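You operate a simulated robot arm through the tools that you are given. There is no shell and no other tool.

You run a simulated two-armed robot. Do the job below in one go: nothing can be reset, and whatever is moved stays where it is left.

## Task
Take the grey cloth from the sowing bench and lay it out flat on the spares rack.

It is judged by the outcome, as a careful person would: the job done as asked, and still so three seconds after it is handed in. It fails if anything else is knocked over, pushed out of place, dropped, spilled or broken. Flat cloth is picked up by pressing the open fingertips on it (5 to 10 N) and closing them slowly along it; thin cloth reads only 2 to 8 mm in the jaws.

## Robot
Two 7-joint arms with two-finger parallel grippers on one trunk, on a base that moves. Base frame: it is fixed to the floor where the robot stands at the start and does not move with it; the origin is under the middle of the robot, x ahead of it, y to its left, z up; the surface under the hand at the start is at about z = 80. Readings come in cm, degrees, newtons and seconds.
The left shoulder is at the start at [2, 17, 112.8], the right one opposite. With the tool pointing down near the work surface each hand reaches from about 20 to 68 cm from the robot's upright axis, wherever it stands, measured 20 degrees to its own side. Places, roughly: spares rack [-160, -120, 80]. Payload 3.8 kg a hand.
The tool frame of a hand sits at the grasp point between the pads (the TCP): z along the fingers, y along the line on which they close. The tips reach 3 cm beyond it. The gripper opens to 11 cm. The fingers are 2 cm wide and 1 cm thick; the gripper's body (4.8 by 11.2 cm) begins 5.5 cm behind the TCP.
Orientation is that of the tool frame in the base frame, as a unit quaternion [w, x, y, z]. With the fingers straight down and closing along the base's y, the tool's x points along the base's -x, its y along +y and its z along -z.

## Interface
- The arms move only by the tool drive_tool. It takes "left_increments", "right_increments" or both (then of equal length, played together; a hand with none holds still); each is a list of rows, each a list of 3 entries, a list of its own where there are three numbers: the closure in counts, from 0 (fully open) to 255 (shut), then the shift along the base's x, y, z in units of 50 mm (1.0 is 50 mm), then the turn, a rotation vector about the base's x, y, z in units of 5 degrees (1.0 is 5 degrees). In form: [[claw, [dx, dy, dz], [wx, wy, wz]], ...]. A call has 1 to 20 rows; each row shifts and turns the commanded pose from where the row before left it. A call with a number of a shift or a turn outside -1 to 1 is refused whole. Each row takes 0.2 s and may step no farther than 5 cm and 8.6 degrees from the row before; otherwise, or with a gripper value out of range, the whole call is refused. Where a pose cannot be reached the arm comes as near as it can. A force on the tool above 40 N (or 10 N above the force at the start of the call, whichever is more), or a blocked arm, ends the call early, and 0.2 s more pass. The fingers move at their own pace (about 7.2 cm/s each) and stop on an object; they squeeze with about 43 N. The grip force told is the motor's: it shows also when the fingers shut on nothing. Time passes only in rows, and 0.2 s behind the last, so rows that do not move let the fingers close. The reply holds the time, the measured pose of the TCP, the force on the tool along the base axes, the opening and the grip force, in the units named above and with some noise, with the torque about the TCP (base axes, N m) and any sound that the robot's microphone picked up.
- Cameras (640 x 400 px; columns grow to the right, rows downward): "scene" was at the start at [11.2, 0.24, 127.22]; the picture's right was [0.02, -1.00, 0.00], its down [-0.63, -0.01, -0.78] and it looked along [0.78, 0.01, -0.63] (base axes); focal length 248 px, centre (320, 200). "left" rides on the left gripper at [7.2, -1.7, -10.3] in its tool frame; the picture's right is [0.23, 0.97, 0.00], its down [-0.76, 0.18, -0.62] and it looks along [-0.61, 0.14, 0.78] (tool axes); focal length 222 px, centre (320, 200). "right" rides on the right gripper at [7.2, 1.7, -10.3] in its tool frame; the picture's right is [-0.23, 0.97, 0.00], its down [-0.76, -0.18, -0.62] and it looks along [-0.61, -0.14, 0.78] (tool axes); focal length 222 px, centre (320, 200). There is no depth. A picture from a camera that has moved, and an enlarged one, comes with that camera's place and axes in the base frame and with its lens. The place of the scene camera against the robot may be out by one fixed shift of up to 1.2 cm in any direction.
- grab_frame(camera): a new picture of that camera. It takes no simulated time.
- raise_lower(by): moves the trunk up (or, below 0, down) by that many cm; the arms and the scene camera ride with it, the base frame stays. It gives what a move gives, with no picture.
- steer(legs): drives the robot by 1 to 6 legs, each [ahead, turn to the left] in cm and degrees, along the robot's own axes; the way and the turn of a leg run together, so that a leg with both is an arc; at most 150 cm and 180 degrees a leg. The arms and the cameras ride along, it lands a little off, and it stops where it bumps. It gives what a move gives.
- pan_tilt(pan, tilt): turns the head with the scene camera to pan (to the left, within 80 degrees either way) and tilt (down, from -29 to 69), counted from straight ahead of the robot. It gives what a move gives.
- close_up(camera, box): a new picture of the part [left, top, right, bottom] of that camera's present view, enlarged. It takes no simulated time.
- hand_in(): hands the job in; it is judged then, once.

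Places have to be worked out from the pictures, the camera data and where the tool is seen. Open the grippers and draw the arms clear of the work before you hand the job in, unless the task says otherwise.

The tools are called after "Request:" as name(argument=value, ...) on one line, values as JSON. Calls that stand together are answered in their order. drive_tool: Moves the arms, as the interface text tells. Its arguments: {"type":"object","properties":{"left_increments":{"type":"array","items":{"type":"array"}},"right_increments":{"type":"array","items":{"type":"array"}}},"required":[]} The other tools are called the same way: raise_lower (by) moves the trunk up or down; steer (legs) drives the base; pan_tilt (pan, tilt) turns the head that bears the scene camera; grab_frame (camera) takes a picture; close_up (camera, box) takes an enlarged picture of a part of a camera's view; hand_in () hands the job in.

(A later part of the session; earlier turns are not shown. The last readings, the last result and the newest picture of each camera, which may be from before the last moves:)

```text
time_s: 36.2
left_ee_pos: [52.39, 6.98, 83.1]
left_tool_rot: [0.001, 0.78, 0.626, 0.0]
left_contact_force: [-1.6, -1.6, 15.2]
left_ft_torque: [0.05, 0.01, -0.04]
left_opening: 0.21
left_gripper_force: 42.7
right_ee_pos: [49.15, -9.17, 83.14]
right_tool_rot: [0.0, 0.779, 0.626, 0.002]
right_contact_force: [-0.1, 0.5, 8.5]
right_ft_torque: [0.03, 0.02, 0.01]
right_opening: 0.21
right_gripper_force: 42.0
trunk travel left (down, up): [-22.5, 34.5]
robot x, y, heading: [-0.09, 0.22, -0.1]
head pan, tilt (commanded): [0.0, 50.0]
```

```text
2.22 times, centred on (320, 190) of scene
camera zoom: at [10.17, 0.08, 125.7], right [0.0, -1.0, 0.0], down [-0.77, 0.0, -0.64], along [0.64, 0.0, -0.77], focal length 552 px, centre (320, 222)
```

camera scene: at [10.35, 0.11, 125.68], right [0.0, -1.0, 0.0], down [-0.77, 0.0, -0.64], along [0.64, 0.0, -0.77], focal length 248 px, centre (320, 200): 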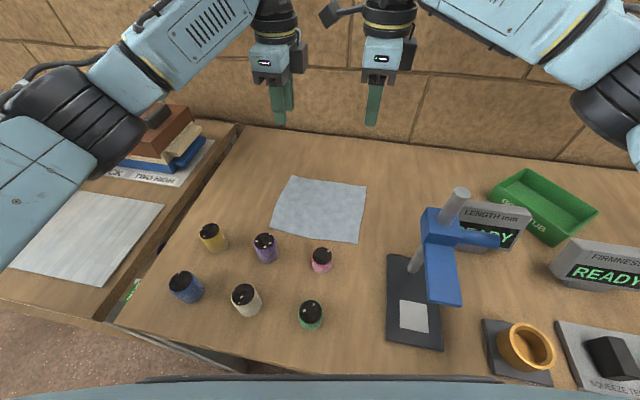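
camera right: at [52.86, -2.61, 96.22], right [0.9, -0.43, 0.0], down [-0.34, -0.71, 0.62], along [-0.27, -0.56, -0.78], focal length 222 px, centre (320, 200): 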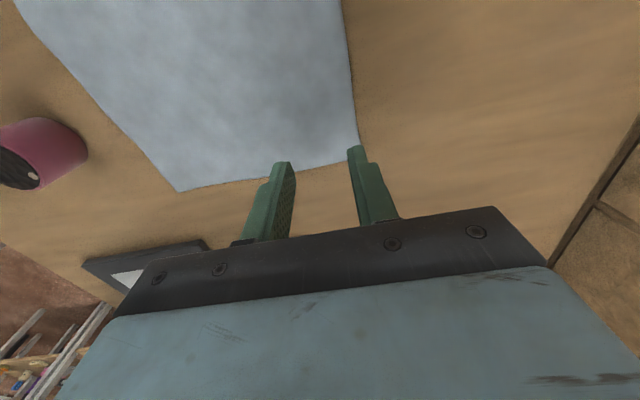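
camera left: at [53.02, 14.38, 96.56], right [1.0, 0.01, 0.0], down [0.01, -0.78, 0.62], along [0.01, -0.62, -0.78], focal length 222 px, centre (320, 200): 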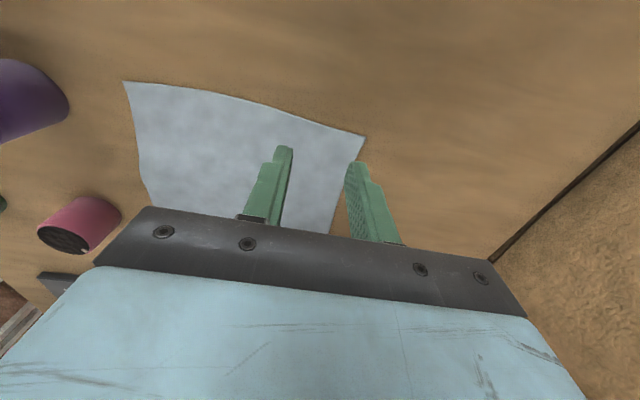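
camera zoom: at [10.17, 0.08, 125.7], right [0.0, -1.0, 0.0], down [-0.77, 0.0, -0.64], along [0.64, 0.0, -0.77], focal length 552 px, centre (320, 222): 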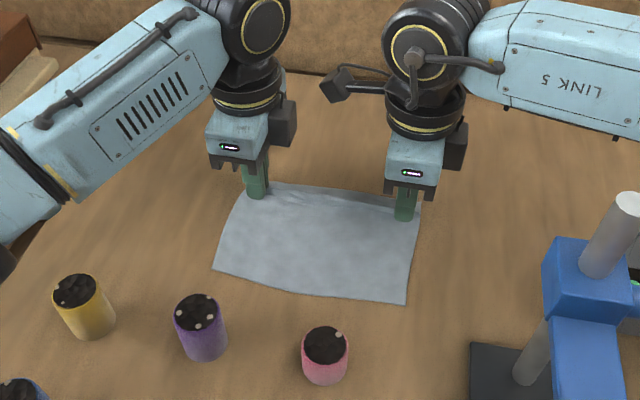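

Both jaws read 2 mm with 42 N – cloth seems pinched in both. I lift both hands together by 6 cm and check.

Request:
drive_tool(left_increments=[[255, [0, 0, 0.05], [0, 0, 0]], [255, [0, 0, 0.08], [0, 0, 0]], [255, [0, 0, 0.1], [0, 0, 0]], [255, [0, 0, 0.14], [0, 0, 0]], [255, [0, 0, 0.16], [0, 0, 0]], [255, [0, 0, 0.16], [0, 0, 0]], [255, [0, 0, 0.16], [0, 0, 0]], [255, [0, 0, 0.16], [0, 0, 0]], [255, [0, 0, 0.16], [0, 0, 0]]], right_increments=[[255, [0, 0, 0.05], [0, 0, 0]], [255, [0, 0, 0.08], [0, 0, 0]], [255, [0, 0, 0.1], [0, 0, 0]], [255, [0, 0, 0.14], [0, 0, 0]], [255, [0, 0, 0.16], [0, 0, 0]], [255, [0, 0, 0.16], [0, 0, 0]], [255, [0, 0, 0.16], [0, 0, 0]], [255, [0, 0, 0.16], [0, 0, 0]], [255, [0, 0, 0.16], [0, 0, 0]]])

Request:
close_up(camera="scene", box=[200, 80, 440, 260])

Request:
grab_frame(camera="left")

Request:
grab_frame(camera="right")

```text
time_s: 38.2
left_ee_pos: [52.58, 7.03, 88.82]
left_tool_rot: [0.0, 0.779, 0.626, 0.0]
left_contact_force: [-1.0, -3.4, 0.3]
left_ft_torque: [-0.07, 0.01, -0.05]
left_opening: 0.21
left_gripper_force: 42.3
right_ee_pos: [49.09, -9.15, 88.83]
right_tool_rot: [0.0, 0.779, 0.627, 0.001]
right_contact_force: [0.5, 2.2, 0.6]
right_ft_torque: [0.07, -0.04, 0.01]
right_opening: 0.22
right_gripper_force: 42.6
trunk travel left (down, up): [-22.5, 34.5]
robot x, y, heading: [0.12, -0.02, 0.2]
head pan, tilt (commanded): [0.0, 50.0]
```

```text
2.22 times, centred on (320, 170) of scene
camera zoom: at [10.34, 0.09, 125.68], right [0.0, -1.0, 0.0], down [-0.77, 0.0, -0.64], along [0.64, 0.0, -0.77], focal length 552 px, centre (320, 267)
```

zoom: 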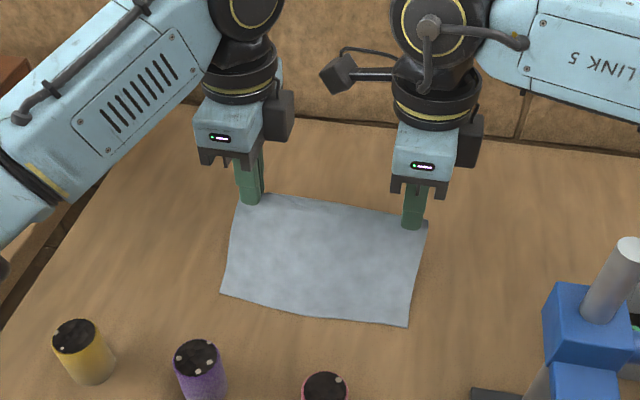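

```text
taken
camera left: at [52.52, 14.51, 99.42], right [1.0, 0.01, 0.0], down [0.01, -0.78, 0.62], along [0.01, -0.62, -0.78], focal length 222 px, centre (320, 200)
```

left: 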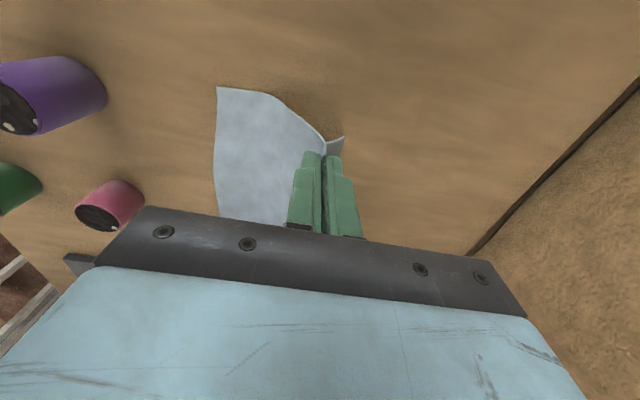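

```text
taken
camera right: at [52.2, -2.54, 99.17], right [0.9, -0.43, 0.0], down [-0.34, -0.71, 0.62], along [-0.27, -0.56, -0.78], focal length 222 px, centre (320, 200)
```

right: 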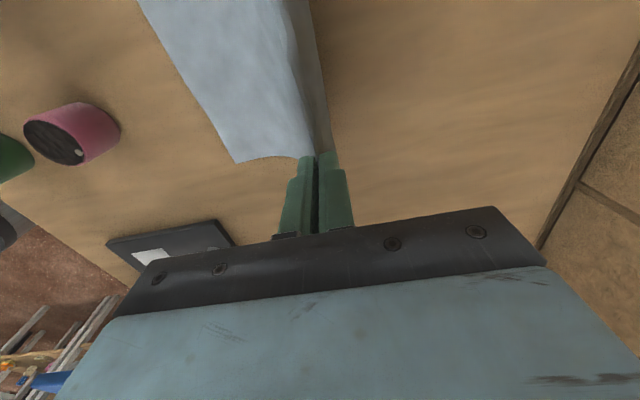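

The cloth hangs nicely from both hands. I raise the trunk by 28 cm so that it clears everything on the bench.

Request:
raise_lower(by=28)

Request:
grab_frame(camera="scene")

```text
time_s: 41.0
left_ee_pos: [52.61, 7.04, 116.82]
left_tool_rot: [0.0, 0.78, 0.626, 0.001]
left_contact_force: [-1.2, -2.4, -0.2]
left_ft_torque: [-0.05, 0.01, -0.07]
left_opening: 0.23
left_gripper_force: 42.6
right_ee_pos: [49.04, -9.22, 116.88]
right_tool_rot: [-0.001, 0.779, 0.627, 0.0]
right_contact_force: [0.6, 2.9, 0.0]
right_ft_torque: [0.06, 0.0, 0.0]
right_opening: 0.2
right_gripper_force: 41.8
trunk travel left (down, up): [-50.5, 6.5]
robot x, y, heading: [-0.02, 0.27, -0.1]
head pan, tilt (commanded): [0.0, 50.0]
```

```text
taken
camera scene: at [10.36, 0.09, 153.67], right [0.0, -1.0, 0.0], down [-0.77, 0.0, -0.64], along [0.64, 0.0, -0.77], focal length 248 px, centre (320, 200)
```

scene: 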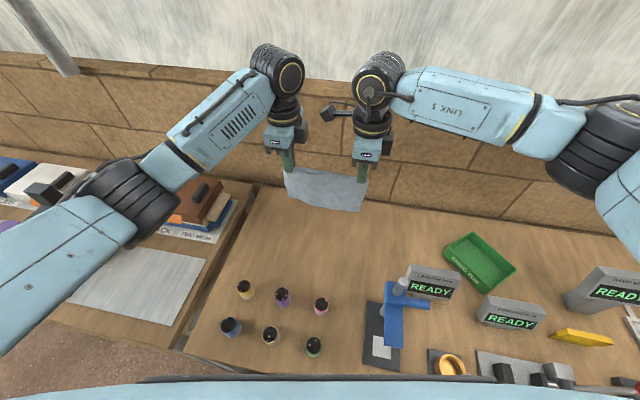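

The cloth is free and nothing on the bench moved. Before driving, I look at the floor on both sides from this higher viewpoint.

Request:
pan_tilt(pan=-80, tilt=35)

Request:
grab_frame(camera="scene")

Request:
close_up(camera="scene", box=[480, 0, 640, 400])

Request:
pan_tilt(pan=80, tilt=35)

Request:
grab_frame(camera="scene")

```text
time_s: 42.6
left_ee_pos: [52.56, 6.97, 116.92]
left_tool_rot: [0.0, 0.78, 0.626, 0.0]
left_contact_force: [0.4, -2.2, 0.6]
left_ft_torque: [-0.07, 0.02, -0.03]
left_opening: 0.24
left_gripper_force: 42.7
right_ee_pos: [49.07, -9.11, 116.94]
right_tool_rot: [0.0, 0.779, 0.626, 0.0]
right_contact_force: [0.0, 2.9, 0.3]
right_ft_torque: [0.07, 0.0, 0.02]
right_opening: 0.2
right_gripper_force: 42.0
trunk travel left (down, up): [-50.5, 6.5]
robot x, y, heading: [-0.08, 0.31, 0.2]
head pan, tilt (commanded): [-80.0, 35.0]
```

```text
taken
camera scene: at [4.19, -8.58, 155.85], right [-0.98, -0.17, 0.0], down [-0.1, 0.56, -0.82], along [0.14, -0.81, -0.57], focal length 248 px, centre (320, 200)
```

scene: 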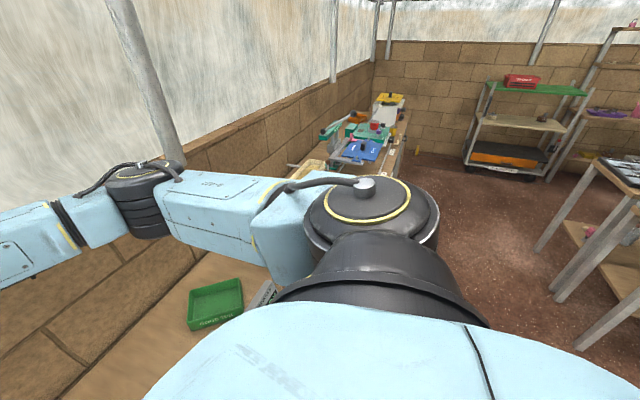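

```text
1.00 times, centred on (560, 200) of scene (not enlarged: the box is as wide or as high as the picture)
camera zoom: at [4.19, -8.58, 155.85], right [-0.98, -0.17, 0.0], down [-0.1, 0.56, -0.82], along [0.14, -0.81, -0.57], focal length 248 px, centre (80, 200)
```

zoom: 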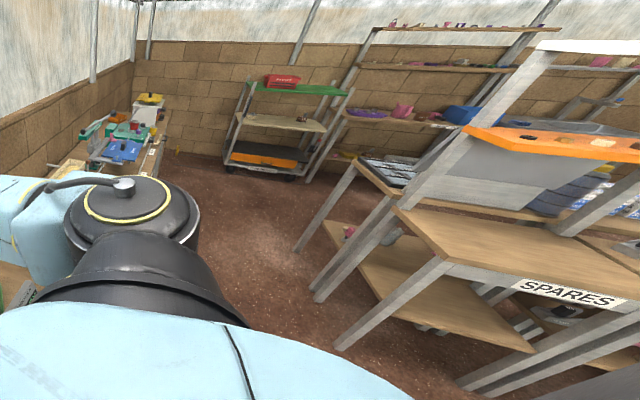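

```text
time_s: 45.0
left_ee_pos: [52.67, 6.86, 116.84]
left_tool_rot: [0.0, 0.779, 0.627, 0.0]
left_contact_force: [-0.6, -2.9, 0.4]
left_ft_torque: [-0.05, 0.04, -0.03]
left_opening: 0.23
left_gripper_force: 42.8
right_ee_pos: [49.02, -9.14, 116.84]
right_tool_rot: [0.0, 0.779, 0.627, 0.0]
right_contact_force: [0.7, 3.2, 0.0]
right_ft_torque: [0.08, 0.03, 0.02]
right_opening: 0.2
right_gripper_force: 42.1
trunk travel left (down, up): [-50.5, 6.5]
robot x, y, heading: [0.4, 0.03, -0.1]
head pan, tilt (commanded): [80.0, 35.0]
```

```text
taken
camera scene: at [4.18, 8.76, 155.85], right [0.98, -0.17, 0.0], down [-0.1, -0.56, -0.82], along [0.14, 0.81, -0.57], focal length 248 px, centre (320, 200)
```

scene: 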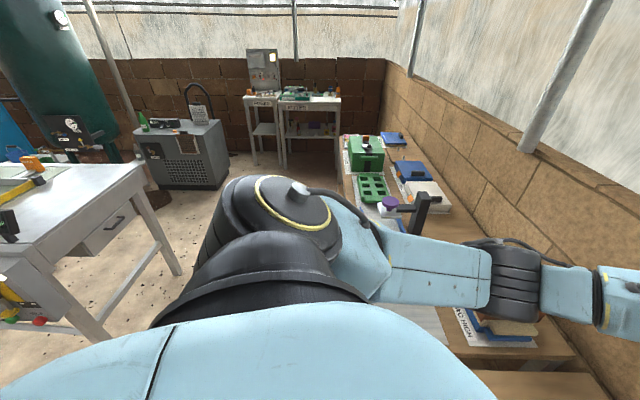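

The "SPARES" rack is visible: a wooden shelf whose front faces roughly towards +y, with something orange above. I look further round to the right, using the frame's edge.

Request:
pan_tilt(pan=-80, tilt=30)

Request:
close_up(camera="scene", box=[620, 0, 640, 400])

Request:
close_up(camera="scene", box=[600, 60, 640, 340])

```text
time_s: 47.5
left_ee_pos: [52.48, 7.08, 116.79]
left_tool_rot: [0.0, 0.779, 0.627, 0.0]
left_contact_force: [-0.6, -2.9, -0.1]
left_ft_torque: [-0.06, 0.05, 0.02]
left_opening: 0.23
left_gripper_force: 42.2
right_ee_pos: [48.93, -9.14, 116.81]
right_tool_rot: [0.0, 0.779, 0.627, 0.0]
right_contact_force: [0.4, 3.3, 0.1]
right_ft_torque: [0.07, 0.01, -0.02]
right_opening: 0.19
right_gripper_force: 42.5
trunk travel left (down, up): [-50.5, 6.5]
robot x, y, heading: [-0.2, 0.01, 0.1]
head pan, tilt (commanded): [-80.0, 30.0]
```

```text
1.00 times, centred on (630, 200) of scene (not enlarged: the box is as wide or as high as the picture)
camera zoom: at [4.23, -8.82, 156.63], right [-0.98, -0.17, 0.0], down [-0.09, 0.49, -0.87], along [0.15, -0.85, -0.5], focal length 248 px, centre (10, 200)
```

zoom: 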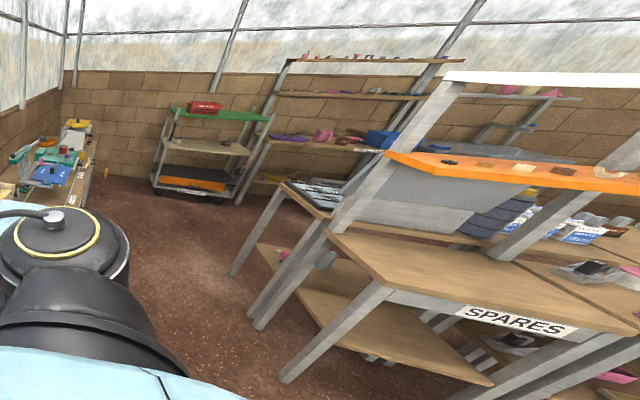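

```text
1.43 times, centred on (620, 200) of scene
camera zoom: at [4.23, -8.82, 156.63], right [-0.98, -0.17, 0.0], down [-0.09, 0.49, -0.87], along [0.15, -0.85, -0.5], focal length 355 px, centre (-109, 200)
```

zoom: 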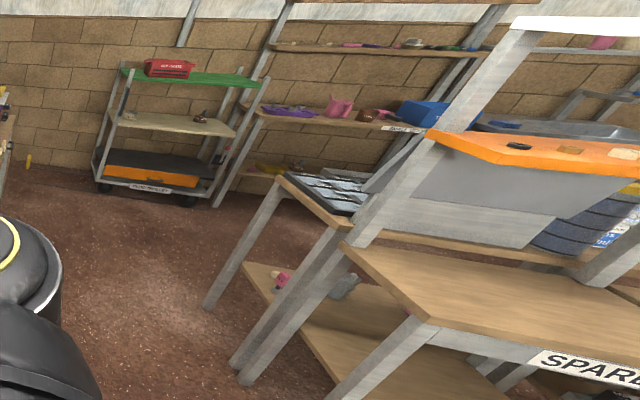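

The SPARES rack has an empty wooden shelf at working height, with an orange upper shelf hanging over its back part. I check the floor right behind me on both sides before backing up.

Request:
pan_tilt(pan=-80, tilt=60)

Request:
close_up(camera="scene", box=[620, 0, 640, 400])

Request:
pan_tilt(pan=80, tilt=50)

Request:
close_up(camera="scene", box=[0, 0, 20, 400])

```text
time_s: 48.5
left_ee_pos: [52.56, 7.1, 116.87]
left_tool_rot: [0.001, 0.78, 0.626, 0.0]
left_contact_force: [-0.5, -3.5, 0.0]
left_ft_torque: [-0.06, 0.0, -0.03]
left_opening: 0.23
left_gripper_force: 41.8
right_ee_pos: [49.15, -9.16, 116.87]
right_tool_rot: [0.0, 0.778, 0.628, 0.0]
right_contact_force: [0.6, 2.6, 0.4]
right_ft_torque: [0.1, 0.0, 0.0]
right_opening: 0.22
right_gripper_force: 42.4
trunk travel left (down, up): [-50.5, 6.5]
robot x, y, heading: [-0.01, 0.06, -0.1]
head pan, tilt (commanded): [-80.0, 60.0]
```

```text
1.00 times, centred on (630, 200) of scene (not enlarged: the box is as wide or as high as the picture)
camera zoom: at [3.81, -6.48, 152.42], right [-0.98, -0.17, 0.0], down [-0.15, 0.85, -0.5], along [0.09, -0.49, -0.87], focal length 248 px, centre (10, 200)
```

zoom: 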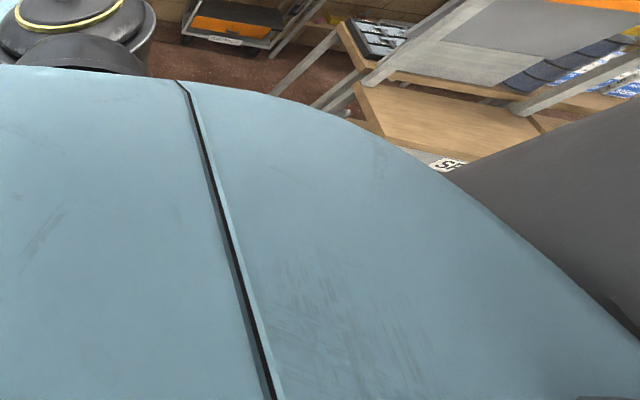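

```text
time_s: 50.9
left_ee_pos: [52.62, 7.0, 116.92]
left_tool_rot: [0.001, 0.779, 0.626, -0.001]
left_contact_force: [-0.2, -3.0, -0.5]
left_ft_torque: [-0.08, 0.0, -0.03]
left_opening: 0.22
left_gripper_force: 41.7
right_ee_pos: [49.02, -9.16, 116.93]
right_tool_rot: [0.0, 0.779, 0.627, 0.0]
right_contact_force: [0.5, 2.8, -0.2]
right_ft_torque: [0.05, -0.02, -0.02]
right_opening: 0.21
right_gripper_force: 42.4
trunk travel left (down, up): [-50.5, 6.5]
robot x, y, heading: [-0.5, -0.23, -0.1]
head pan, tilt (commanded): [80.0, 50.0]
```

```text
1.00 times, centred on (10, 200) of scene (not enlarged: the box is as wide or as high as the picture)
camera zoom: at [3.99, 7.67, 153.67], right [0.98, -0.17, 0.0], down [-0.13, -0.75, -0.64], along [0.11, 0.63, -0.77], focal length 248 px, centre (630, 200)
```

zoom: 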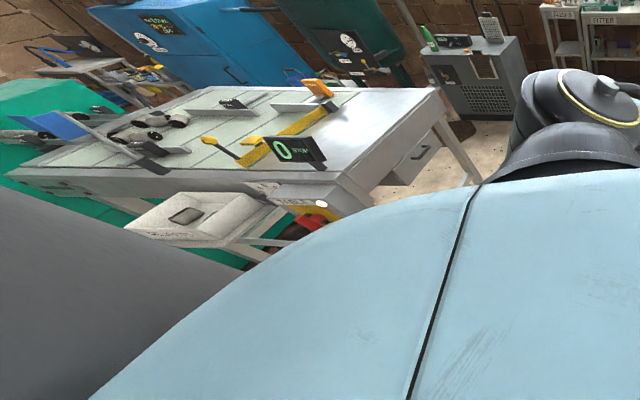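

The aisle between the table at the rear left (front edge y≈85) and the rack (front y≈−97) looks free. I raise the trunk 6 cm more to clear the blue device's post (top z≈101), then back straight up 50 cm.

Request:
raise_lower(by=6)

Request:
steer(legs=[[-50, 0]])

Request:
pan_tilt(pan=0, tilt=50)

Request:
grab_frame(camera="scene")

```text
time_s: 51.9
left_ee_pos: [52.53, 7.14, 122.92]
left_tool_rot: [0.0, 0.779, 0.626, 0.0]
left_contact_force: [-0.3, -3.2, -0.4]
left_ft_torque: [-0.09, 0.04, -0.03]
left_opening: 0.25
left_gripper_force: 42.3
right_ee_pos: [49.09, -9.25, 122.84]
right_tool_rot: [-0.001, 0.778, 0.628, 0.0]
right_contact_force: [0.4, 3.8, 0.3]
right_ft_torque: [0.12, -0.01, 0.0]
right_opening: 0.22
right_gripper_force: 42.1
trunk travel left (down, up): [-56.5, 0.5]
robot x, y, heading: [0.03, -0.12, 0.1]
head pan, tilt (commanded): [80.0, 50.0]
```

```text
time_s: 54.9
left_ee_pos: [2.1, 7.2, 122.83]
left_tool_rot: [0.0, 0.778, 0.628, -0.001]
left_contact_force: [0.3, -4.0, 0.8]
left_ft_torque: [-0.05, 0.05, -0.04]
left_opening: 0.24
left_gripper_force: 42.2
right_ee_pos: [-1.49, -9.08, 122.92]
right_tool_rot: [0.0, 0.777, 0.63, 0.0]
right_contact_force: [0.9, 3.5, 0.6]
right_ft_torque: [0.13, 0.0, -0.01]
right_opening: 0.2
right_gripper_force: 41.6
trunk travel left (down, up): [-56.5, 0.5]
robot x, y, heading: [-50.76, 0.32, 0.0]
head pan, tilt (commanded): [80.0, 50.0]
```

```text
time_s: 56.4
left_ee_pos: [1.92, 7.24, 122.94]
left_tool_rot: [0.0, 0.778, 0.629, 0.0]
left_contact_force: [-1.3, -2.8, -0.3]
left_ft_torque: [-0.08, 0.04, -0.04]
left_opening: 0.21
left_gripper_force: 42.0
right_ee_pos: [-1.5, -9.05, 122.9]
right_tool_rot: [-0.001, 0.777, 0.629, 0.0]
right_contact_force: [0.0, 2.3, 0.4]
right_ft_torque: [0.09, -0.02, -0.01]
right_opening: 0.24
right_gripper_force: 42.0
trunk travel left (down, up): [-56.5, 0.5]
robot x, y, heading: [-50.61, -0.33, 0.0]
head pan, tilt (commanded): [0.0, 50.0]
```

```text
taken
camera scene: at [-40.19, 0.01, 159.68], right [0.01, -1.0, 0.0], down [-0.77, 0.0, -0.64], along [0.64, 0.0, -0.77], focal length 248 px, centre (320, 200)
```

scene: 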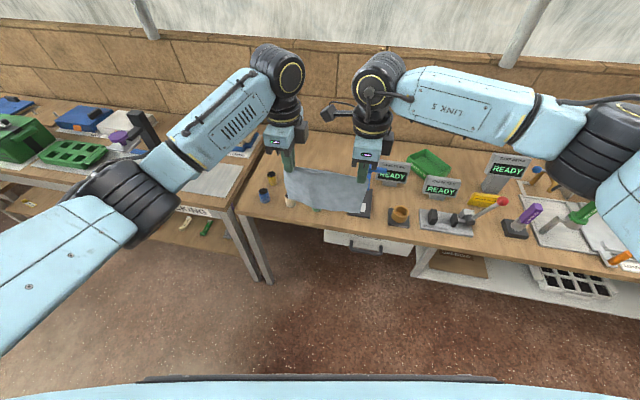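

Backed up cleanly. Now I turn right in place by 90° to face the rack side, and look.

Request:
steer(legs=[[0, -90]])

Request:
pan_tilt(pan=-55, tilt=35)

Request:
grab_frame(camera="scene")

Request:
close_up(camera="scene", box=[600, 0, 640, 400])

```text
time_s: 60.6
left_ee_pos: [-42.21, -52.45, 122.91]
left_tool_rot: [0.0, 0.995, -0.096, 0.0]
left_contact_force: [-3.8, 0.5, -0.2]
left_ft_torque: [0.01, 0.07, 0.01]
left_opening: 0.26
left_gripper_force: 42.4
right_ee_pos: [-58.5, -49.53, 122.86]
right_tool_rot: [0.0, 0.996, -0.094, 0.0]
right_contact_force: [3.4, -1.0, -0.5]
right_ft_torque: [0.0, -0.11, 0.09]
right_opening: 0.22
right_gripper_force: 42.2
trunk travel left (down, up): [-56.5, 0.5]
robot x, y, heading: [-50.6, -0.15, -88.4]
head pan, tilt (commanded): [0.0, 50.0]
```

```text
time_s: 61.8
left_ee_pos: [-42.18, -52.59, 122.88]
left_tool_rot: [0.001, 0.995, -0.096, 0.0]
left_contact_force: [-2.9, 0.5, 0.0]
left_ft_torque: [0.02, 0.1, 0.06]
left_opening: 0.22
left_gripper_force: 42.3
right_ee_pos: [-58.49, -49.46, 122.88]
right_tool_rot: [0.0, 0.996, -0.094, 0.001]
right_contact_force: [3.6, -1.4, -0.1]
right_ft_torque: [0.02, -0.1, 0.04]
right_opening: 0.18
right_gripper_force: 41.9
trunk travel left (down, up): [-56.5, 0.5]
robot x, y, heading: [-50.25, -0.3, -88.4]
head pan, tilt (commanded): [-55.0, 35.0]
```

```text
taken
camera scene: at [-57.02, -7.38, 161.85], right [-0.59, 0.8, 0.0], down [0.46, 0.34, -0.82], along [-0.66, -0.49, -0.57], focal length 248 px, centre (320, 200)
```

scene: 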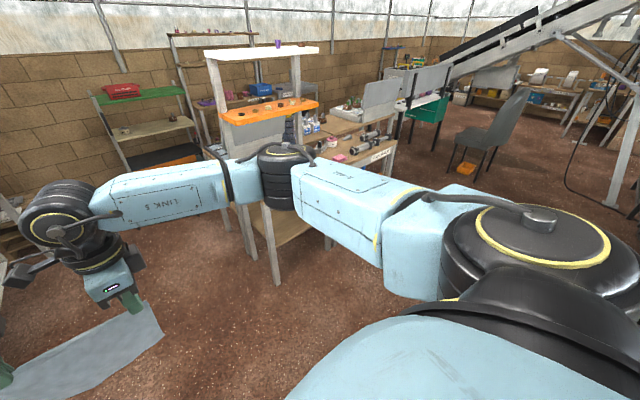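

```text
1.00 times, centred on (620, 200) of scene (not enlarged: the box is as wide or as high as the picture)
camera zoom: at [-57.02, -7.38, 161.85], right [-0.59, 0.8, 0.0], down [0.46, 0.34, -0.82], along [-0.66, -0.49, -0.57], focal length 248 px, centre (20, 200)
```

zoom: 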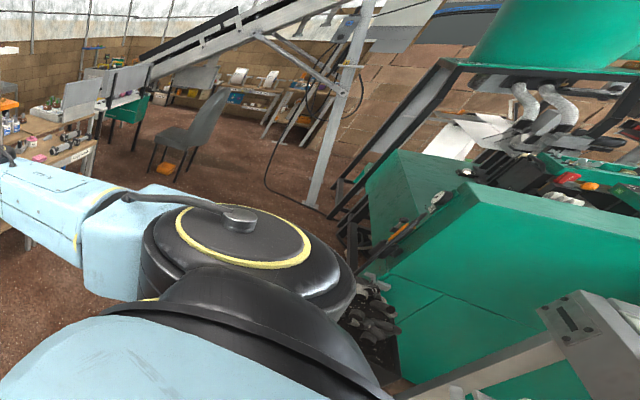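

The rack has a wooden shelf, an orange shelf above it and a white top; the floor in front of it is free. I turn right to about −174°, drive 100 cm along the aisle, and then look left at the rack before turning to it.

Request:
steer(legs=[[0, -85.5], [100, 0]])

Request:
pan_tilt(pan=70, tilt=40)

Request:
grab_frame(camera="scene")

```text
time_s: 70.7
left_ee_pos: [-201.67, -24.44, 122.84]
left_tool_rot: [0.0, -0.671, 0.742, 0.0]
left_contact_force: [0.9, 4.0, -0.4]
left_ft_torque: [0.07, 0.0, 0.02]
left_opening: 0.22
left_gripper_force: 42.9
right_ee_pos: [-200.09, -7.91, 122.85]
right_tool_rot: [0.0, -0.672, 0.741, 0.0]
right_contact_force: [-0.3, -4.0, 0.1]
right_ft_torque: [-0.11, 0.0, 0.07]
right_opening: 0.22
right_gripper_force: 41.9
trunk travel left (down, up): [-56.5, 0.5]
robot x, y, heading: [-150.27, -11.34, -173.4]
head pan, tilt (commanded): [-55.0, 35.0]
```

```text
time_s: 72.7
left_ee_pos: [-201.76, -24.45, 122.98]
left_tool_rot: [0.0, -0.67, 0.742, 0.0]
left_contact_force: [-0.7, 5.1, 0.2]
left_ft_torque: [0.11, -0.05, 0.06]
left_opening: 0.21
left_gripper_force: 42.4
right_ee_pos: [-200.04, -7.86, 122.93]
right_tool_rot: [0.0, -0.672, 0.741, -0.001]
right_contact_force: [0.1, -3.7, 0.5]
right_ft_torque: [-0.13, 0.03, 0.04]
right_opening: 0.21
right_gripper_force: 41.9
trunk travel left (down, up): [-56.5, 0.5]
robot x, y, heading: [-150.43, -10.82, -173.4]
head pan, tilt (commanded): [70.0, 40.0]
```

```text
taken
camera scene: at [-153.78, -19.81, 161.09], right [-0.97, 0.23, 0.0], down [0.15, 0.63, -0.77], along [-0.18, -0.75, -0.64], focal length 248 px, centre (320, 200)
```

scene: 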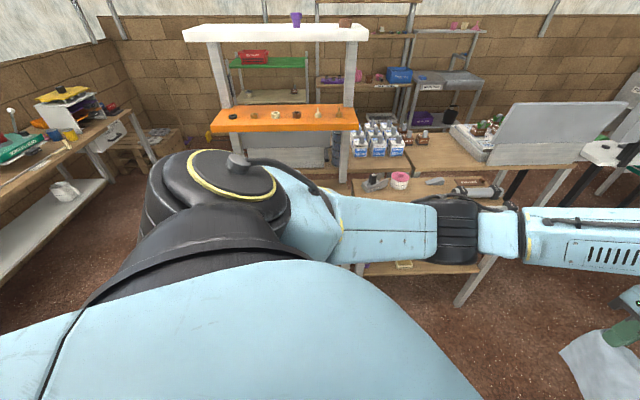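

The cloth still hangs securely; I now see the rack: shelf front faces about (0.23, 0.97), its orange shelf (z≈120) covers only the back half, so I'll lay the cloth on the front half. First I draw both hands 17 cm back towards the robot, then drive 9 cm on and turn to heading −91° (which lines the held edge up with the rack).

Request:
drive_tool(left_increments=[[255, [0.338, 0.039, 0], [0, 0, 0]], [255, [0.338, 0.039, 0], [0, 0, 0]], [255, [0.338, 0.039, 0], [0, 0, 0]], [255, [0.338, 0.039, 0], [0, 0, 0]], [255, [0.338, 0.039, 0], [0, 0, 0]], [255, [0.338, 0.039, 0], [0, 0, 0]], [255, [0.338, 0.039, 0], [0, 0, 0]], [255, [0.338, 0.039, 0], [0, 0, 0]], [255, [0.338, 0.039, 0], [0, 0, 0]], [255, [0.338, 0.039, 0], [0, 0, 0]]], right_increments=[[255, [0.338, 0.039, 0], [0, 0, 0]], [255, [0.338, 0.039, 0], [0, 0, 0]], [255, [0.338, 0.039, 0], [0, 0, 0]], [255, [0.338, 0.039, 0], [0, 0, 0]], [255, [0.338, 0.039, 0], [0, 0, 0]], [255, [0.338, 0.039, 0], [0, 0, 0]], [255, [0.338, 0.039, 0], [0, 0, 0]], [255, [0.338, 0.039, 0], [0, 0, 0]], [255, [0.338, 0.039, 0], [0, 0, 0]], [255, [0.338, 0.039, 0], [0, 0, 0]]])

Request:
steer(legs=[[9, 0], [0, 82.4]])

Request:
pan_tilt(pan=0, tilt=40)

Request:
grab_frame(camera="scene")

```text
time_s: 74.9
left_ee_pos: [-184.83, -22.55, 122.74]
left_tool_rot: [0.001, -0.67, 0.743, 0.0]
left_contact_force: [0.7, 3.8, 0.5]
left_ft_torque: [0.11, -0.01, 0.03]
left_opening: 0.23
left_gripper_force: 42.3
right_ee_pos: [-183.16, -5.9, 122.97]
right_tool_rot: [-0.001, -0.671, 0.741, -0.001]
right_contact_force: [0.4, -4.6, 0.7]
right_ft_torque: [-0.1, 0.0, 0.06]
right_opening: 0.23
right_gripper_force: 41.8
trunk travel left (down, up): [-56.5, 0.5]
robot x, y, heading: [-150.34, -11.49, -173.4]
head pan, tilt (commanded): [70.0, 40.0]
```

```text
time_s: 79.6
left_ee_pos: [-152.73, -48.19, 122.81]
left_tool_rot: [0.0, 0.993, -0.115, 0.0]
left_contact_force: [-3.2, 0.7, 0.1]
left_ft_torque: [0.01, 0.08, -0.04]
left_opening: 0.24
left_gripper_force: 41.9
right_ee_pos: [-168.83, -44.32, 123.01]
right_tool_rot: [0.0, 0.994, -0.113, 0.0]
right_contact_force: [3.2, -1.3, 0.1]
right_ft_torque: [-0.02, -0.05, -0.05]
right_opening: 0.19
right_gripper_force: 41.6
trunk travel left (down, up): [-56.5, 0.5]
robot x, y, heading: [-159.33, -12.65, -90.5]
head pan, tilt (commanded): [70.0, 40.0]
```

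```text
time_s: 81.0
left_ee_pos: [-152.76, -48.23, 122.85]
left_tool_rot: [0.0, 0.993, -0.114, 0.0]
left_contact_force: [-4.2, 0.5, -0.6]
left_ft_torque: [0.02, 0.09, -0.03]
left_opening: 0.24
left_gripper_force: 42.0
right_ee_pos: [-168.86, -44.45, 123.01]
right_tool_rot: [0.0, 0.994, -0.112, 0.0]
right_contact_force: [2.9, -0.5, -0.5]
right_ft_torque: [0.01, -0.1, -0.08]
right_opening: 0.2
right_gripper_force: 42.5
trunk travel left (down, up): [-56.5, 0.5]
robot x, y, heading: [-159.37, -12.7, -90.6]
head pan, tilt (commanded): [0.0, 40.0]
```

```text
taken
camera scene: at [-158.95, -22.96, 161.09], right [-1.0, 0.01, 0.0], down [0.01, 0.64, -0.77], along [-0.01, -0.77, -0.64], focal length 248 px, centre (320, 200)
```

scene: 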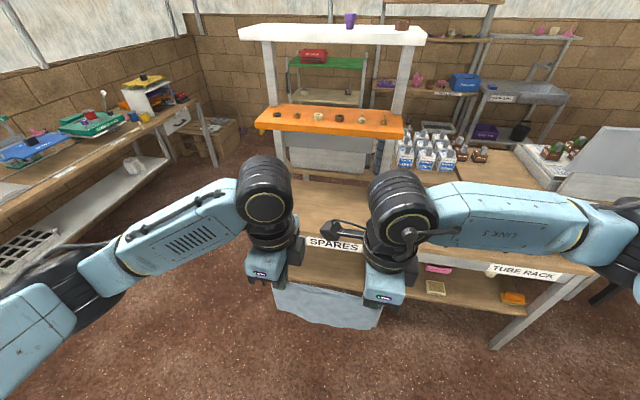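

Now the rack is straight ahead; the SPARES shelf is empty between the arms and the TUBE RACK table adjoins on the right. I zoom to measure the shelf and the orange overhang.

Request:
close_up(camera="scene", box=[230, 90, 430, 260])

Request:
pan_tilt(pan=30, tilt=45)

Request:
grab_frame(camera="scene")

Request:
grab_frame(camera="left")

Request:
grab_frame(camera="right")

```text
2.35 times, centred on (330, 175) of scene
camera zoom: at [-158.95, -22.96, 161.09], right [-1.0, 0.01, 0.0], down [0.01, 0.64, -0.77], along [-0.01, -0.77, -0.64], focal length 584 px, centre (296, 259)
```

zoom: 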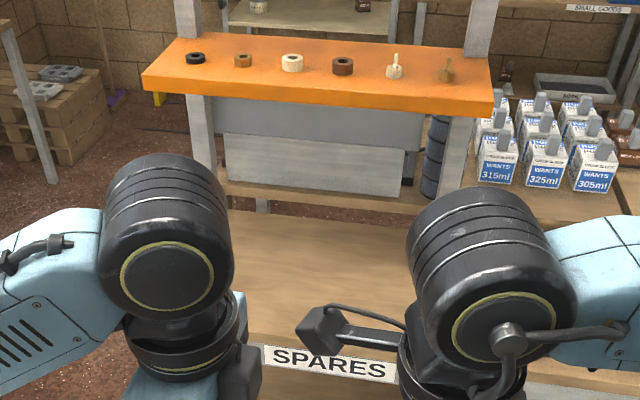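

```text
time_s: 81.9
left_ee_pos: [-152.73, -48.16, 122.77]
left_tool_rot: [0.001, 0.993, -0.114, 0.0]
left_contact_force: [-4.1, 1.0, 0.4]
left_ft_torque: [0.01, 0.1, -0.06]
left_opening: 0.22
left_gripper_force: 42.4
right_ee_pos: [-168.92, -44.32, 122.91]
right_tool_rot: [0.0, 0.994, -0.113, 0.001]
right_contact_force: [2.9, -0.6, 0.3]
right_ft_torque: [0.0, -0.11, -0.04]
right_opening: 0.22
right_gripper_force: 42.0
trunk travel left (down, up): [-56.5, 0.5]
robot x, y, heading: [-159.61, -12.26, -90.7]
head pan, tilt (commanded): [30.0, 45.0]
```

```text
taken
camera scene: at [-154.89, -21.55, 160.37], right [-0.87, -0.49, 0.0], down [-0.35, 0.62, -0.71], along [0.35, -0.62, -0.71], focal length 248 px, centre (320, 200)
```

scene: 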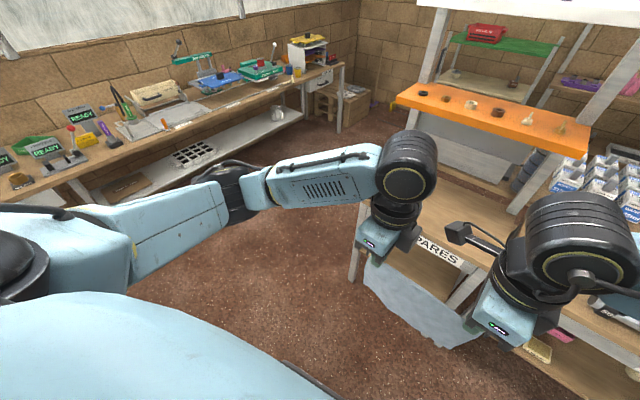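

```text
taken
camera left: at [-145.29, -48.1, 133.27], right [0.0, -1.0, 0.0], down [-0.78, 0.0, 0.62], along [-0.62, 0.0, -0.78], focal length 222 px, centre (320, 200)
```

left: 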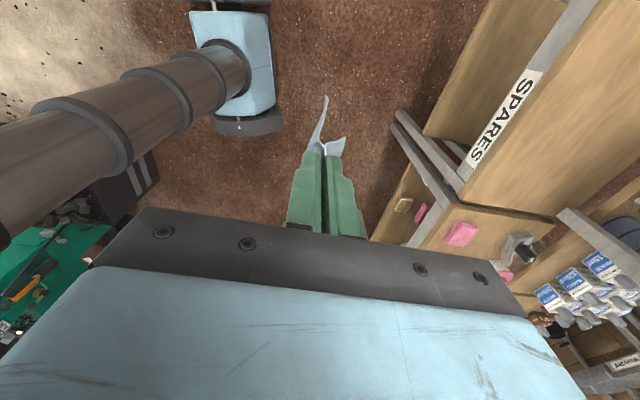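

```text
taken
camera right: at [-162.26, -47.72, 133.25], right [-0.44, -0.9, 0.0], down [-0.7, 0.34, 0.62], along [-0.56, 0.27, -0.78], focal length 222 px, centre (320, 200)
```

right: 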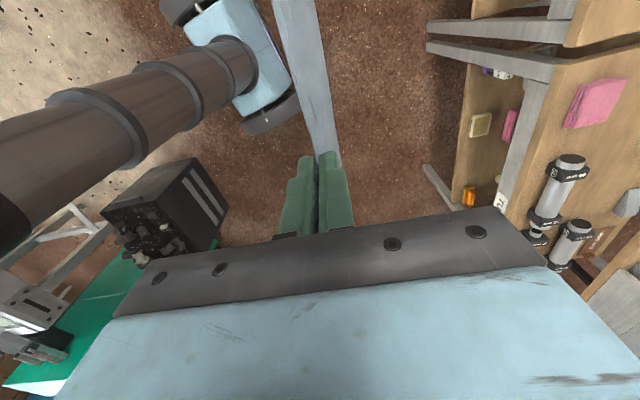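

The shelf front edge runs from about (−186, −91) to (−127, −100), with the orange shelf's front 17.5 cm behind it, bottom at z≈118; enough room for the 17 cm cloth in front. I turn 2° left and drive 38 cm ahead, then look again.

Request:
steer(legs=[[0, 2], [38, 0]])

Request:
pan_tilt(pan=0, tilt=55)

Request:
grab_frame(camera="scene")

Request:
grab_frame(camera="left")

Request:
grab_frame(camera="right")

```text
time_s: 84.7
left_ee_pos: [-150.02, -86.0, 122.81]
left_tool_rot: [0.0, 0.996, -0.092, 0.0]
left_contact_force: [-3.5, 0.6, 0.2]
left_ft_torque: [0.03, 0.09, -0.02]
left_opening: 0.24
left_gripper_force: 42.6
right_ee_pos: [-166.45, -82.95, 122.97]
right_tool_rot: [0.0, 0.996, -0.09, 0.0]
right_contact_force: [2.9, -0.4, -0.9]
right_ft_torque: [-0.01, -0.1, -0.02]
right_opening: 0.22
right_gripper_force: 42.0
trunk travel left (down, up): [-56.5, 0.5]
robot x, y, heading: [-158.2, -50.91, -88.3]
head pan, tilt (commanded): [30.0, 45.0]
```

```text
time_s: 85.7
left_ee_pos: [-149.97, -86.04, 122.79]
left_tool_rot: [0.001, 0.996, -0.091, 0.001]
left_contact_force: [-2.2, 0.6, -0.2]
left_ft_torque: [0.02, 0.07, -0.02]
left_opening: 0.25
left_gripper_force: 42.0
right_ee_pos: [-166.31, -82.94, 123.05]
right_tool_rot: [0.0, 0.996, -0.09, 0.001]
right_contact_force: [2.8, -1.5, 0.0]
right_ft_torque: [-0.01, -0.05, -0.07]
right_opening: 0.21
right_gripper_force: 42.6
trunk travel left (down, up): [-56.5, 0.5]
robot x, y, heading: [-158.49, -50.34, -88.1]
head pan, tilt (commanded): [0.0, 55.0]
```

```text
taken
camera scene: at [-157.41, -59.84, 159.03], right [-1.0, -0.03, 0.0], down [-0.03, 0.82, -0.57], along [0.02, -0.57, -0.82], focal length 248 px, centre (320, 200)
```

scene: 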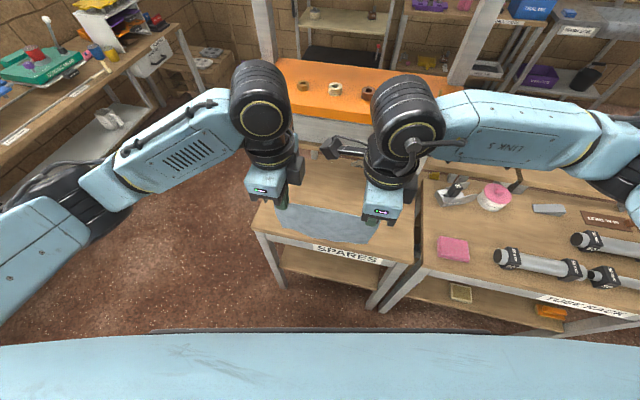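

```text
taken
camera left: at [-142.6, -85.59, 133.27], right [0.05, -1.0, 0.0], down [-0.78, -0.04, 0.62], along [-0.62, -0.03, -0.78], focal length 222 px, centre (320, 200)
```

left: 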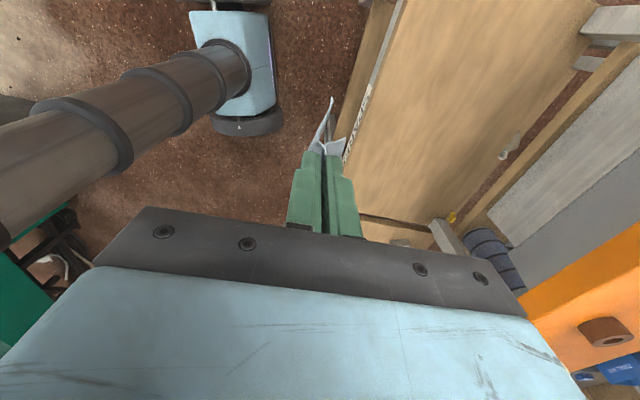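

```text
taken
camera right: at [-159.56, -85.97, 133.26], right [-0.4, -0.92, 0.0], down [-0.72, 0.31, 0.62], along [-0.57, 0.25, -0.78], focal length 222 px, centre (320, 200)
```

right: 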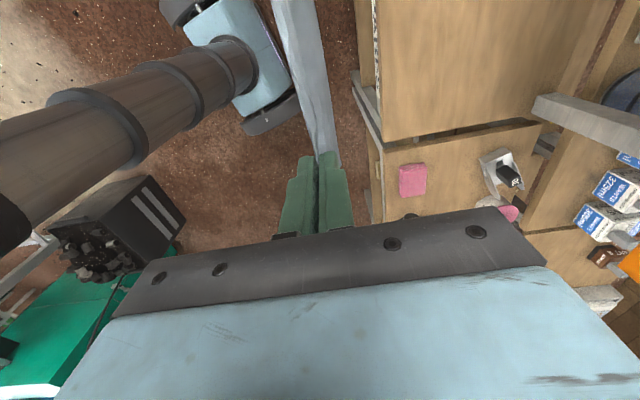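

I need the orange overhang measured well, since the wrists must stay clear of it. I take enlarged views from the scene and the left wrist cameras.

Request:
close_up(camera="scene", box=[220, 50, 460, 200])

Request:
close_up(camera="left", box=[440, 160, 640, 400])

Request:
close_up(camera="scene", box=[230, 180, 440, 320])

```text
2.67 times, centred on (340, 125) of scene
camera zoom: at [-157.41, -59.84, 159.03], right [-1.0, -0.03, 0.0], down [-0.03, 0.82, -0.57], along [0.02, -0.57, -0.82], focal length 662 px, centre (267, 400)
```

zoom: 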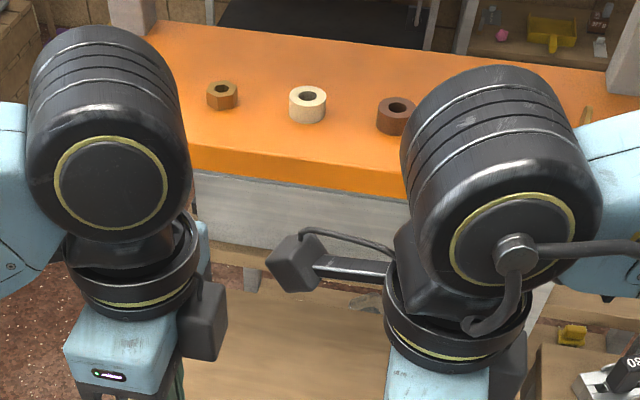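

```text
1.67 times, centred on (540, 280) of left
camera zoom: at [-142.6, -85.59, 133.27], right [0.05, -1.0, 0.0], down [-0.78, -0.04, 0.62], along [-0.62, -0.03, -0.78], focal length 370 px, centre (-47, 67)
```

zoom: 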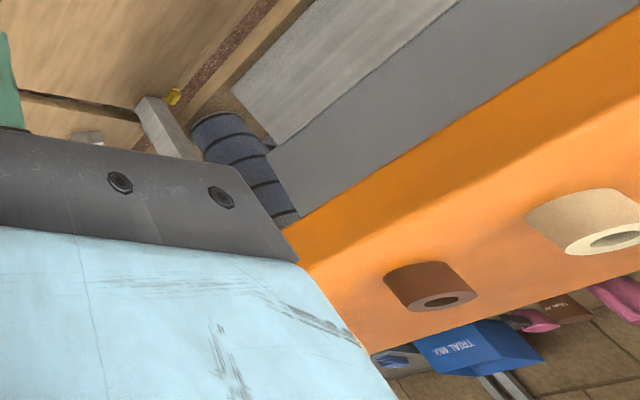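

```text
2.86 times, centred on (335, 250) of scene
camera zoom: at [-157.41, -59.84, 159.03], right [-1.0, -0.03, 0.0], down [-0.03, 0.82, -0.57], along [0.02, -0.57, -0.82], focal length 710 px, centre (277, 57)
```

zoom: 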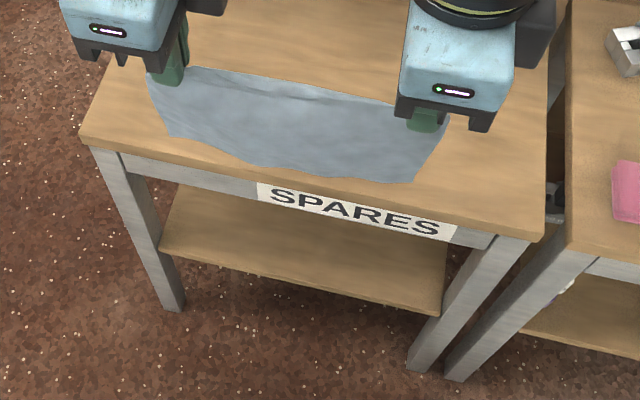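

The shelf is 57 cm wide, its front edge centred at about (−159.4, −96.5); the orange overhang begins ~14 cm behind the front edge with its underside at z≈120, while my wrists top out about 24 cm above the TCP – so hands at z≤92 fit below. I check the right elbow against the TUBE RACK things.

Request:
pan_tilt(pan=-45, tilt=50)

Request:
grab_frame(camera="scene")

```text
time_s: 86.8
left_ee_pos: [-149.99, -85.99, 122.82]
left_tool_rot: [0.0, 0.996, -0.091, 0.0]
left_contact_force: [-4.9, 0.1, -0.3]
left_ft_torque: [0.02, 0.1, -0.06]
left_opening: 0.23
left_gripper_force: 42.0
right_ee_pos: [-166.36, -82.92, 122.96]
right_tool_rot: [0.0, 0.996, -0.09, 0.0]
right_contact_force: [3.1, -1.3, 0.5]
right_ft_torque: [0.01, -0.08, -0.03]
right_opening: 0.23
right_gripper_force: 42.3
trunk travel left (down, up): [-56.5, 0.5]
robot x, y, heading: [-158.37, -50.58, -88.1]
head pan, tilt (commanded): [-45.0, 50.0]
```

```text
taken
camera scene: at [-162.91, -58.28, 159.67], right [-0.73, 0.68, 0.0], down [0.52, 0.56, -0.64], along [-0.44, -0.47, -0.77], focal length 248 px, centre (320, 200)
```

scene: 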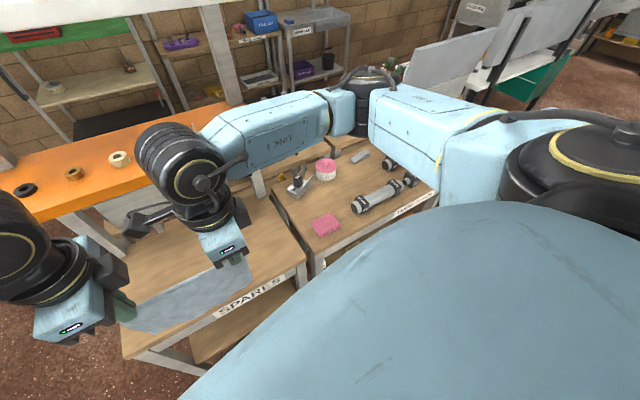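

The right elbow is about 13 cm above the TCP and clear of the TUBE RACK items. I lower the trunk by 24.3 cm (TCP ≈98.5, cloth bottom ≈83, still in front of the shelf), then drive 9 cm ahead.

Request:
raise_lower(by=-24.3)

Request:
steer(legs=[[9, 0]])

Request:
grab_frame(camera="scene")

Request:
pan_tilt(pan=0, tilt=55)

Request:
grab_frame(camera="scene")

Request:
grab_frame(camera="left")

Request:
grab_frame(camera="right")

```text
time_s: 89.3
left_ee_pos: [-150.13, -86.07, 98.44]
left_tool_rot: [0.0, 0.996, -0.091, 0.0]
left_contact_force: [-3.2, 0.2, -0.2]
left_ft_torque: [0.05, 0.06, -0.06]
left_opening: 0.19
left_gripper_force: 42.6
right_ee_pos: [-166.35, -83.03, 98.7]
right_tool_rot: [0.0, 0.996, -0.089, 0.001]
right_contact_force: [3.4, 0.0, -0.6]
right_ft_torque: [0.0, -0.07, -0.03]
right_opening: 0.23
right_gripper_force: 41.3
trunk travel left (down, up): [-32.2, 24.8]
robot x, y, heading: [-158.16, -50.78, -88.1]
head pan, tilt (commanded): [-45.0, 50.0]
```

```text
time_s: 90.4
left_ee_pos: [-149.69, -95.13, 98.38]
left_tool_rot: [0.0, 0.996, -0.092, 0.0]
left_contact_force: [-3.3, 0.5, -0.1]
left_ft_torque: [0.07, 0.08, -0.03]
left_opening: 0.23
left_gripper_force: 42.4
right_ee_pos: [-166.0, -92.14, 98.61]
right_tool_rot: [-0.001, 0.996, -0.089, 0.001]
right_contact_force: [3.8, -0.2, -0.3]
right_ft_torque: [0.02, -0.1, -0.03]
right_opening: 0.2
right_gripper_force: 42.4
trunk travel left (down, up): [-32.2, 24.8]
robot x, y, heading: [-157.92, -59.59, -88.0]
head pan, tilt (commanded): [-45.0, 50.0]
```

```text
taken
camera scene: at [-162.59, -67.41, 135.37], right [-0.73, 0.68, 0.0], down [0.52, 0.56, -0.64], along [-0.44, -0.47, -0.77], focal length 248 px, centre (320, 200)
```

scene: 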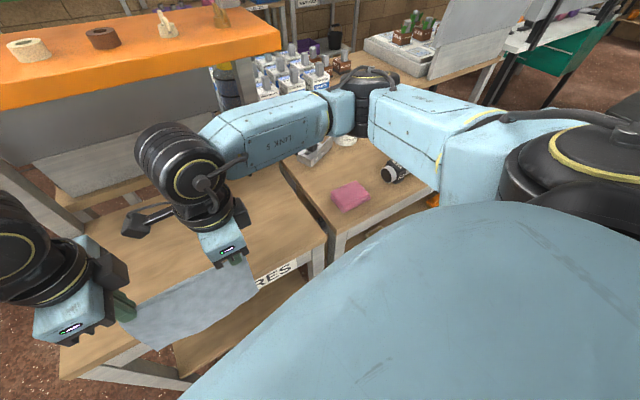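

```text
time_s: 91.5
left_ee_pos: [-149.7, -94.96, 98.57]
left_tool_rot: [0.0, 0.996, -0.092, 0.0]
left_contact_force: [-2.6, 0.8, 0.4]
left_ft_torque: [0.02, 0.06, -0.08]
left_opening: 0.21
left_gripper_force: 41.8
right_ee_pos: [-165.91, -91.98, 98.65]
right_tool_rot: [0.0, 0.996, -0.089, 0.001]
right_contact_force: [2.3, -0.6, -0.4]
right_ft_torque: [0.03, -0.11, -0.05]
right_opening: 0.19
right_gripper_force: 42.1
trunk travel left (down, up): [-32.2, 24.8]
robot x, y, heading: [-158.25, -59.58, -88.0]
head pan, tilt (commanded): [0.0, 55.0]
```

```text
taken
camera scene: at [-157.1, -68.86, 134.73], right [-1.0, -0.03, 0.0], down [-0.03, 0.82, -0.57], along [0.02, -0.57, -0.82], focal length 248 px, centre (320, 200)
```

scene: 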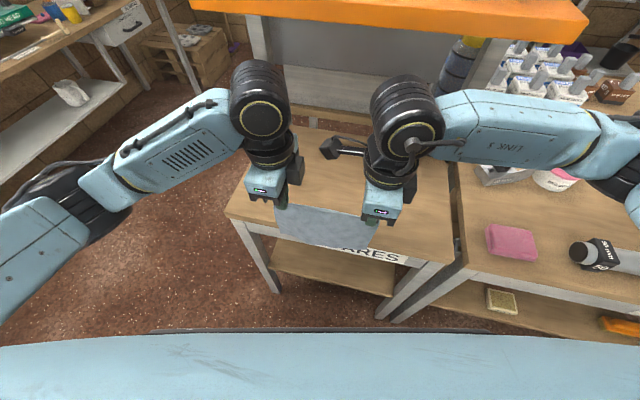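

```text
taken
camera left: at [-142.24, -94.59, 108.97], right [0.05, -1.0, 0.0], down [-0.78, -0.04, 0.62], along [-0.62, -0.03, -0.78], focal length 222 px, centre (320, 200)
```

left: 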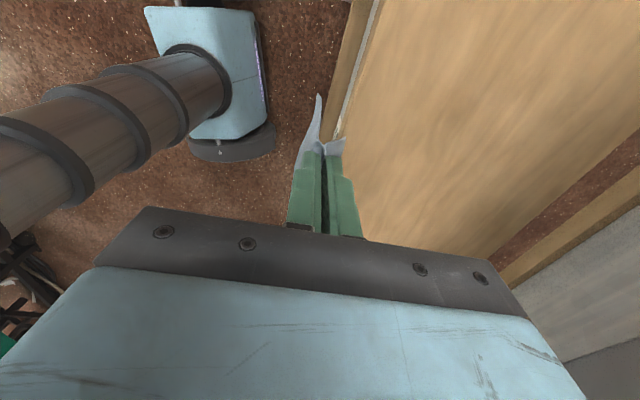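

```text
taken
camera right: at [-159.19, -94.99, 108.96], right [-0.4, -0.92, 0.0], down [-0.72, 0.31, 0.62], along [-0.57, 0.25, -0.78], focal length 222 px, centre (320, 200)
```

right: 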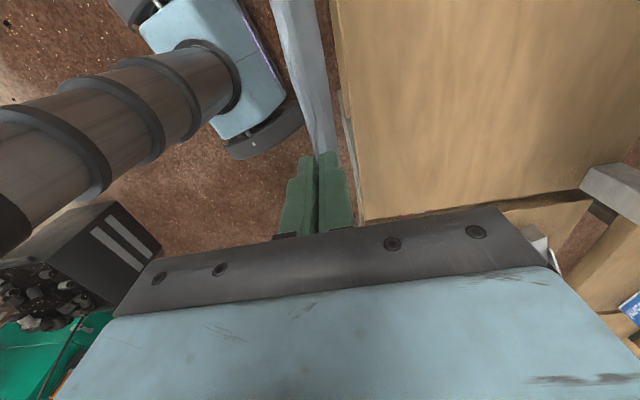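

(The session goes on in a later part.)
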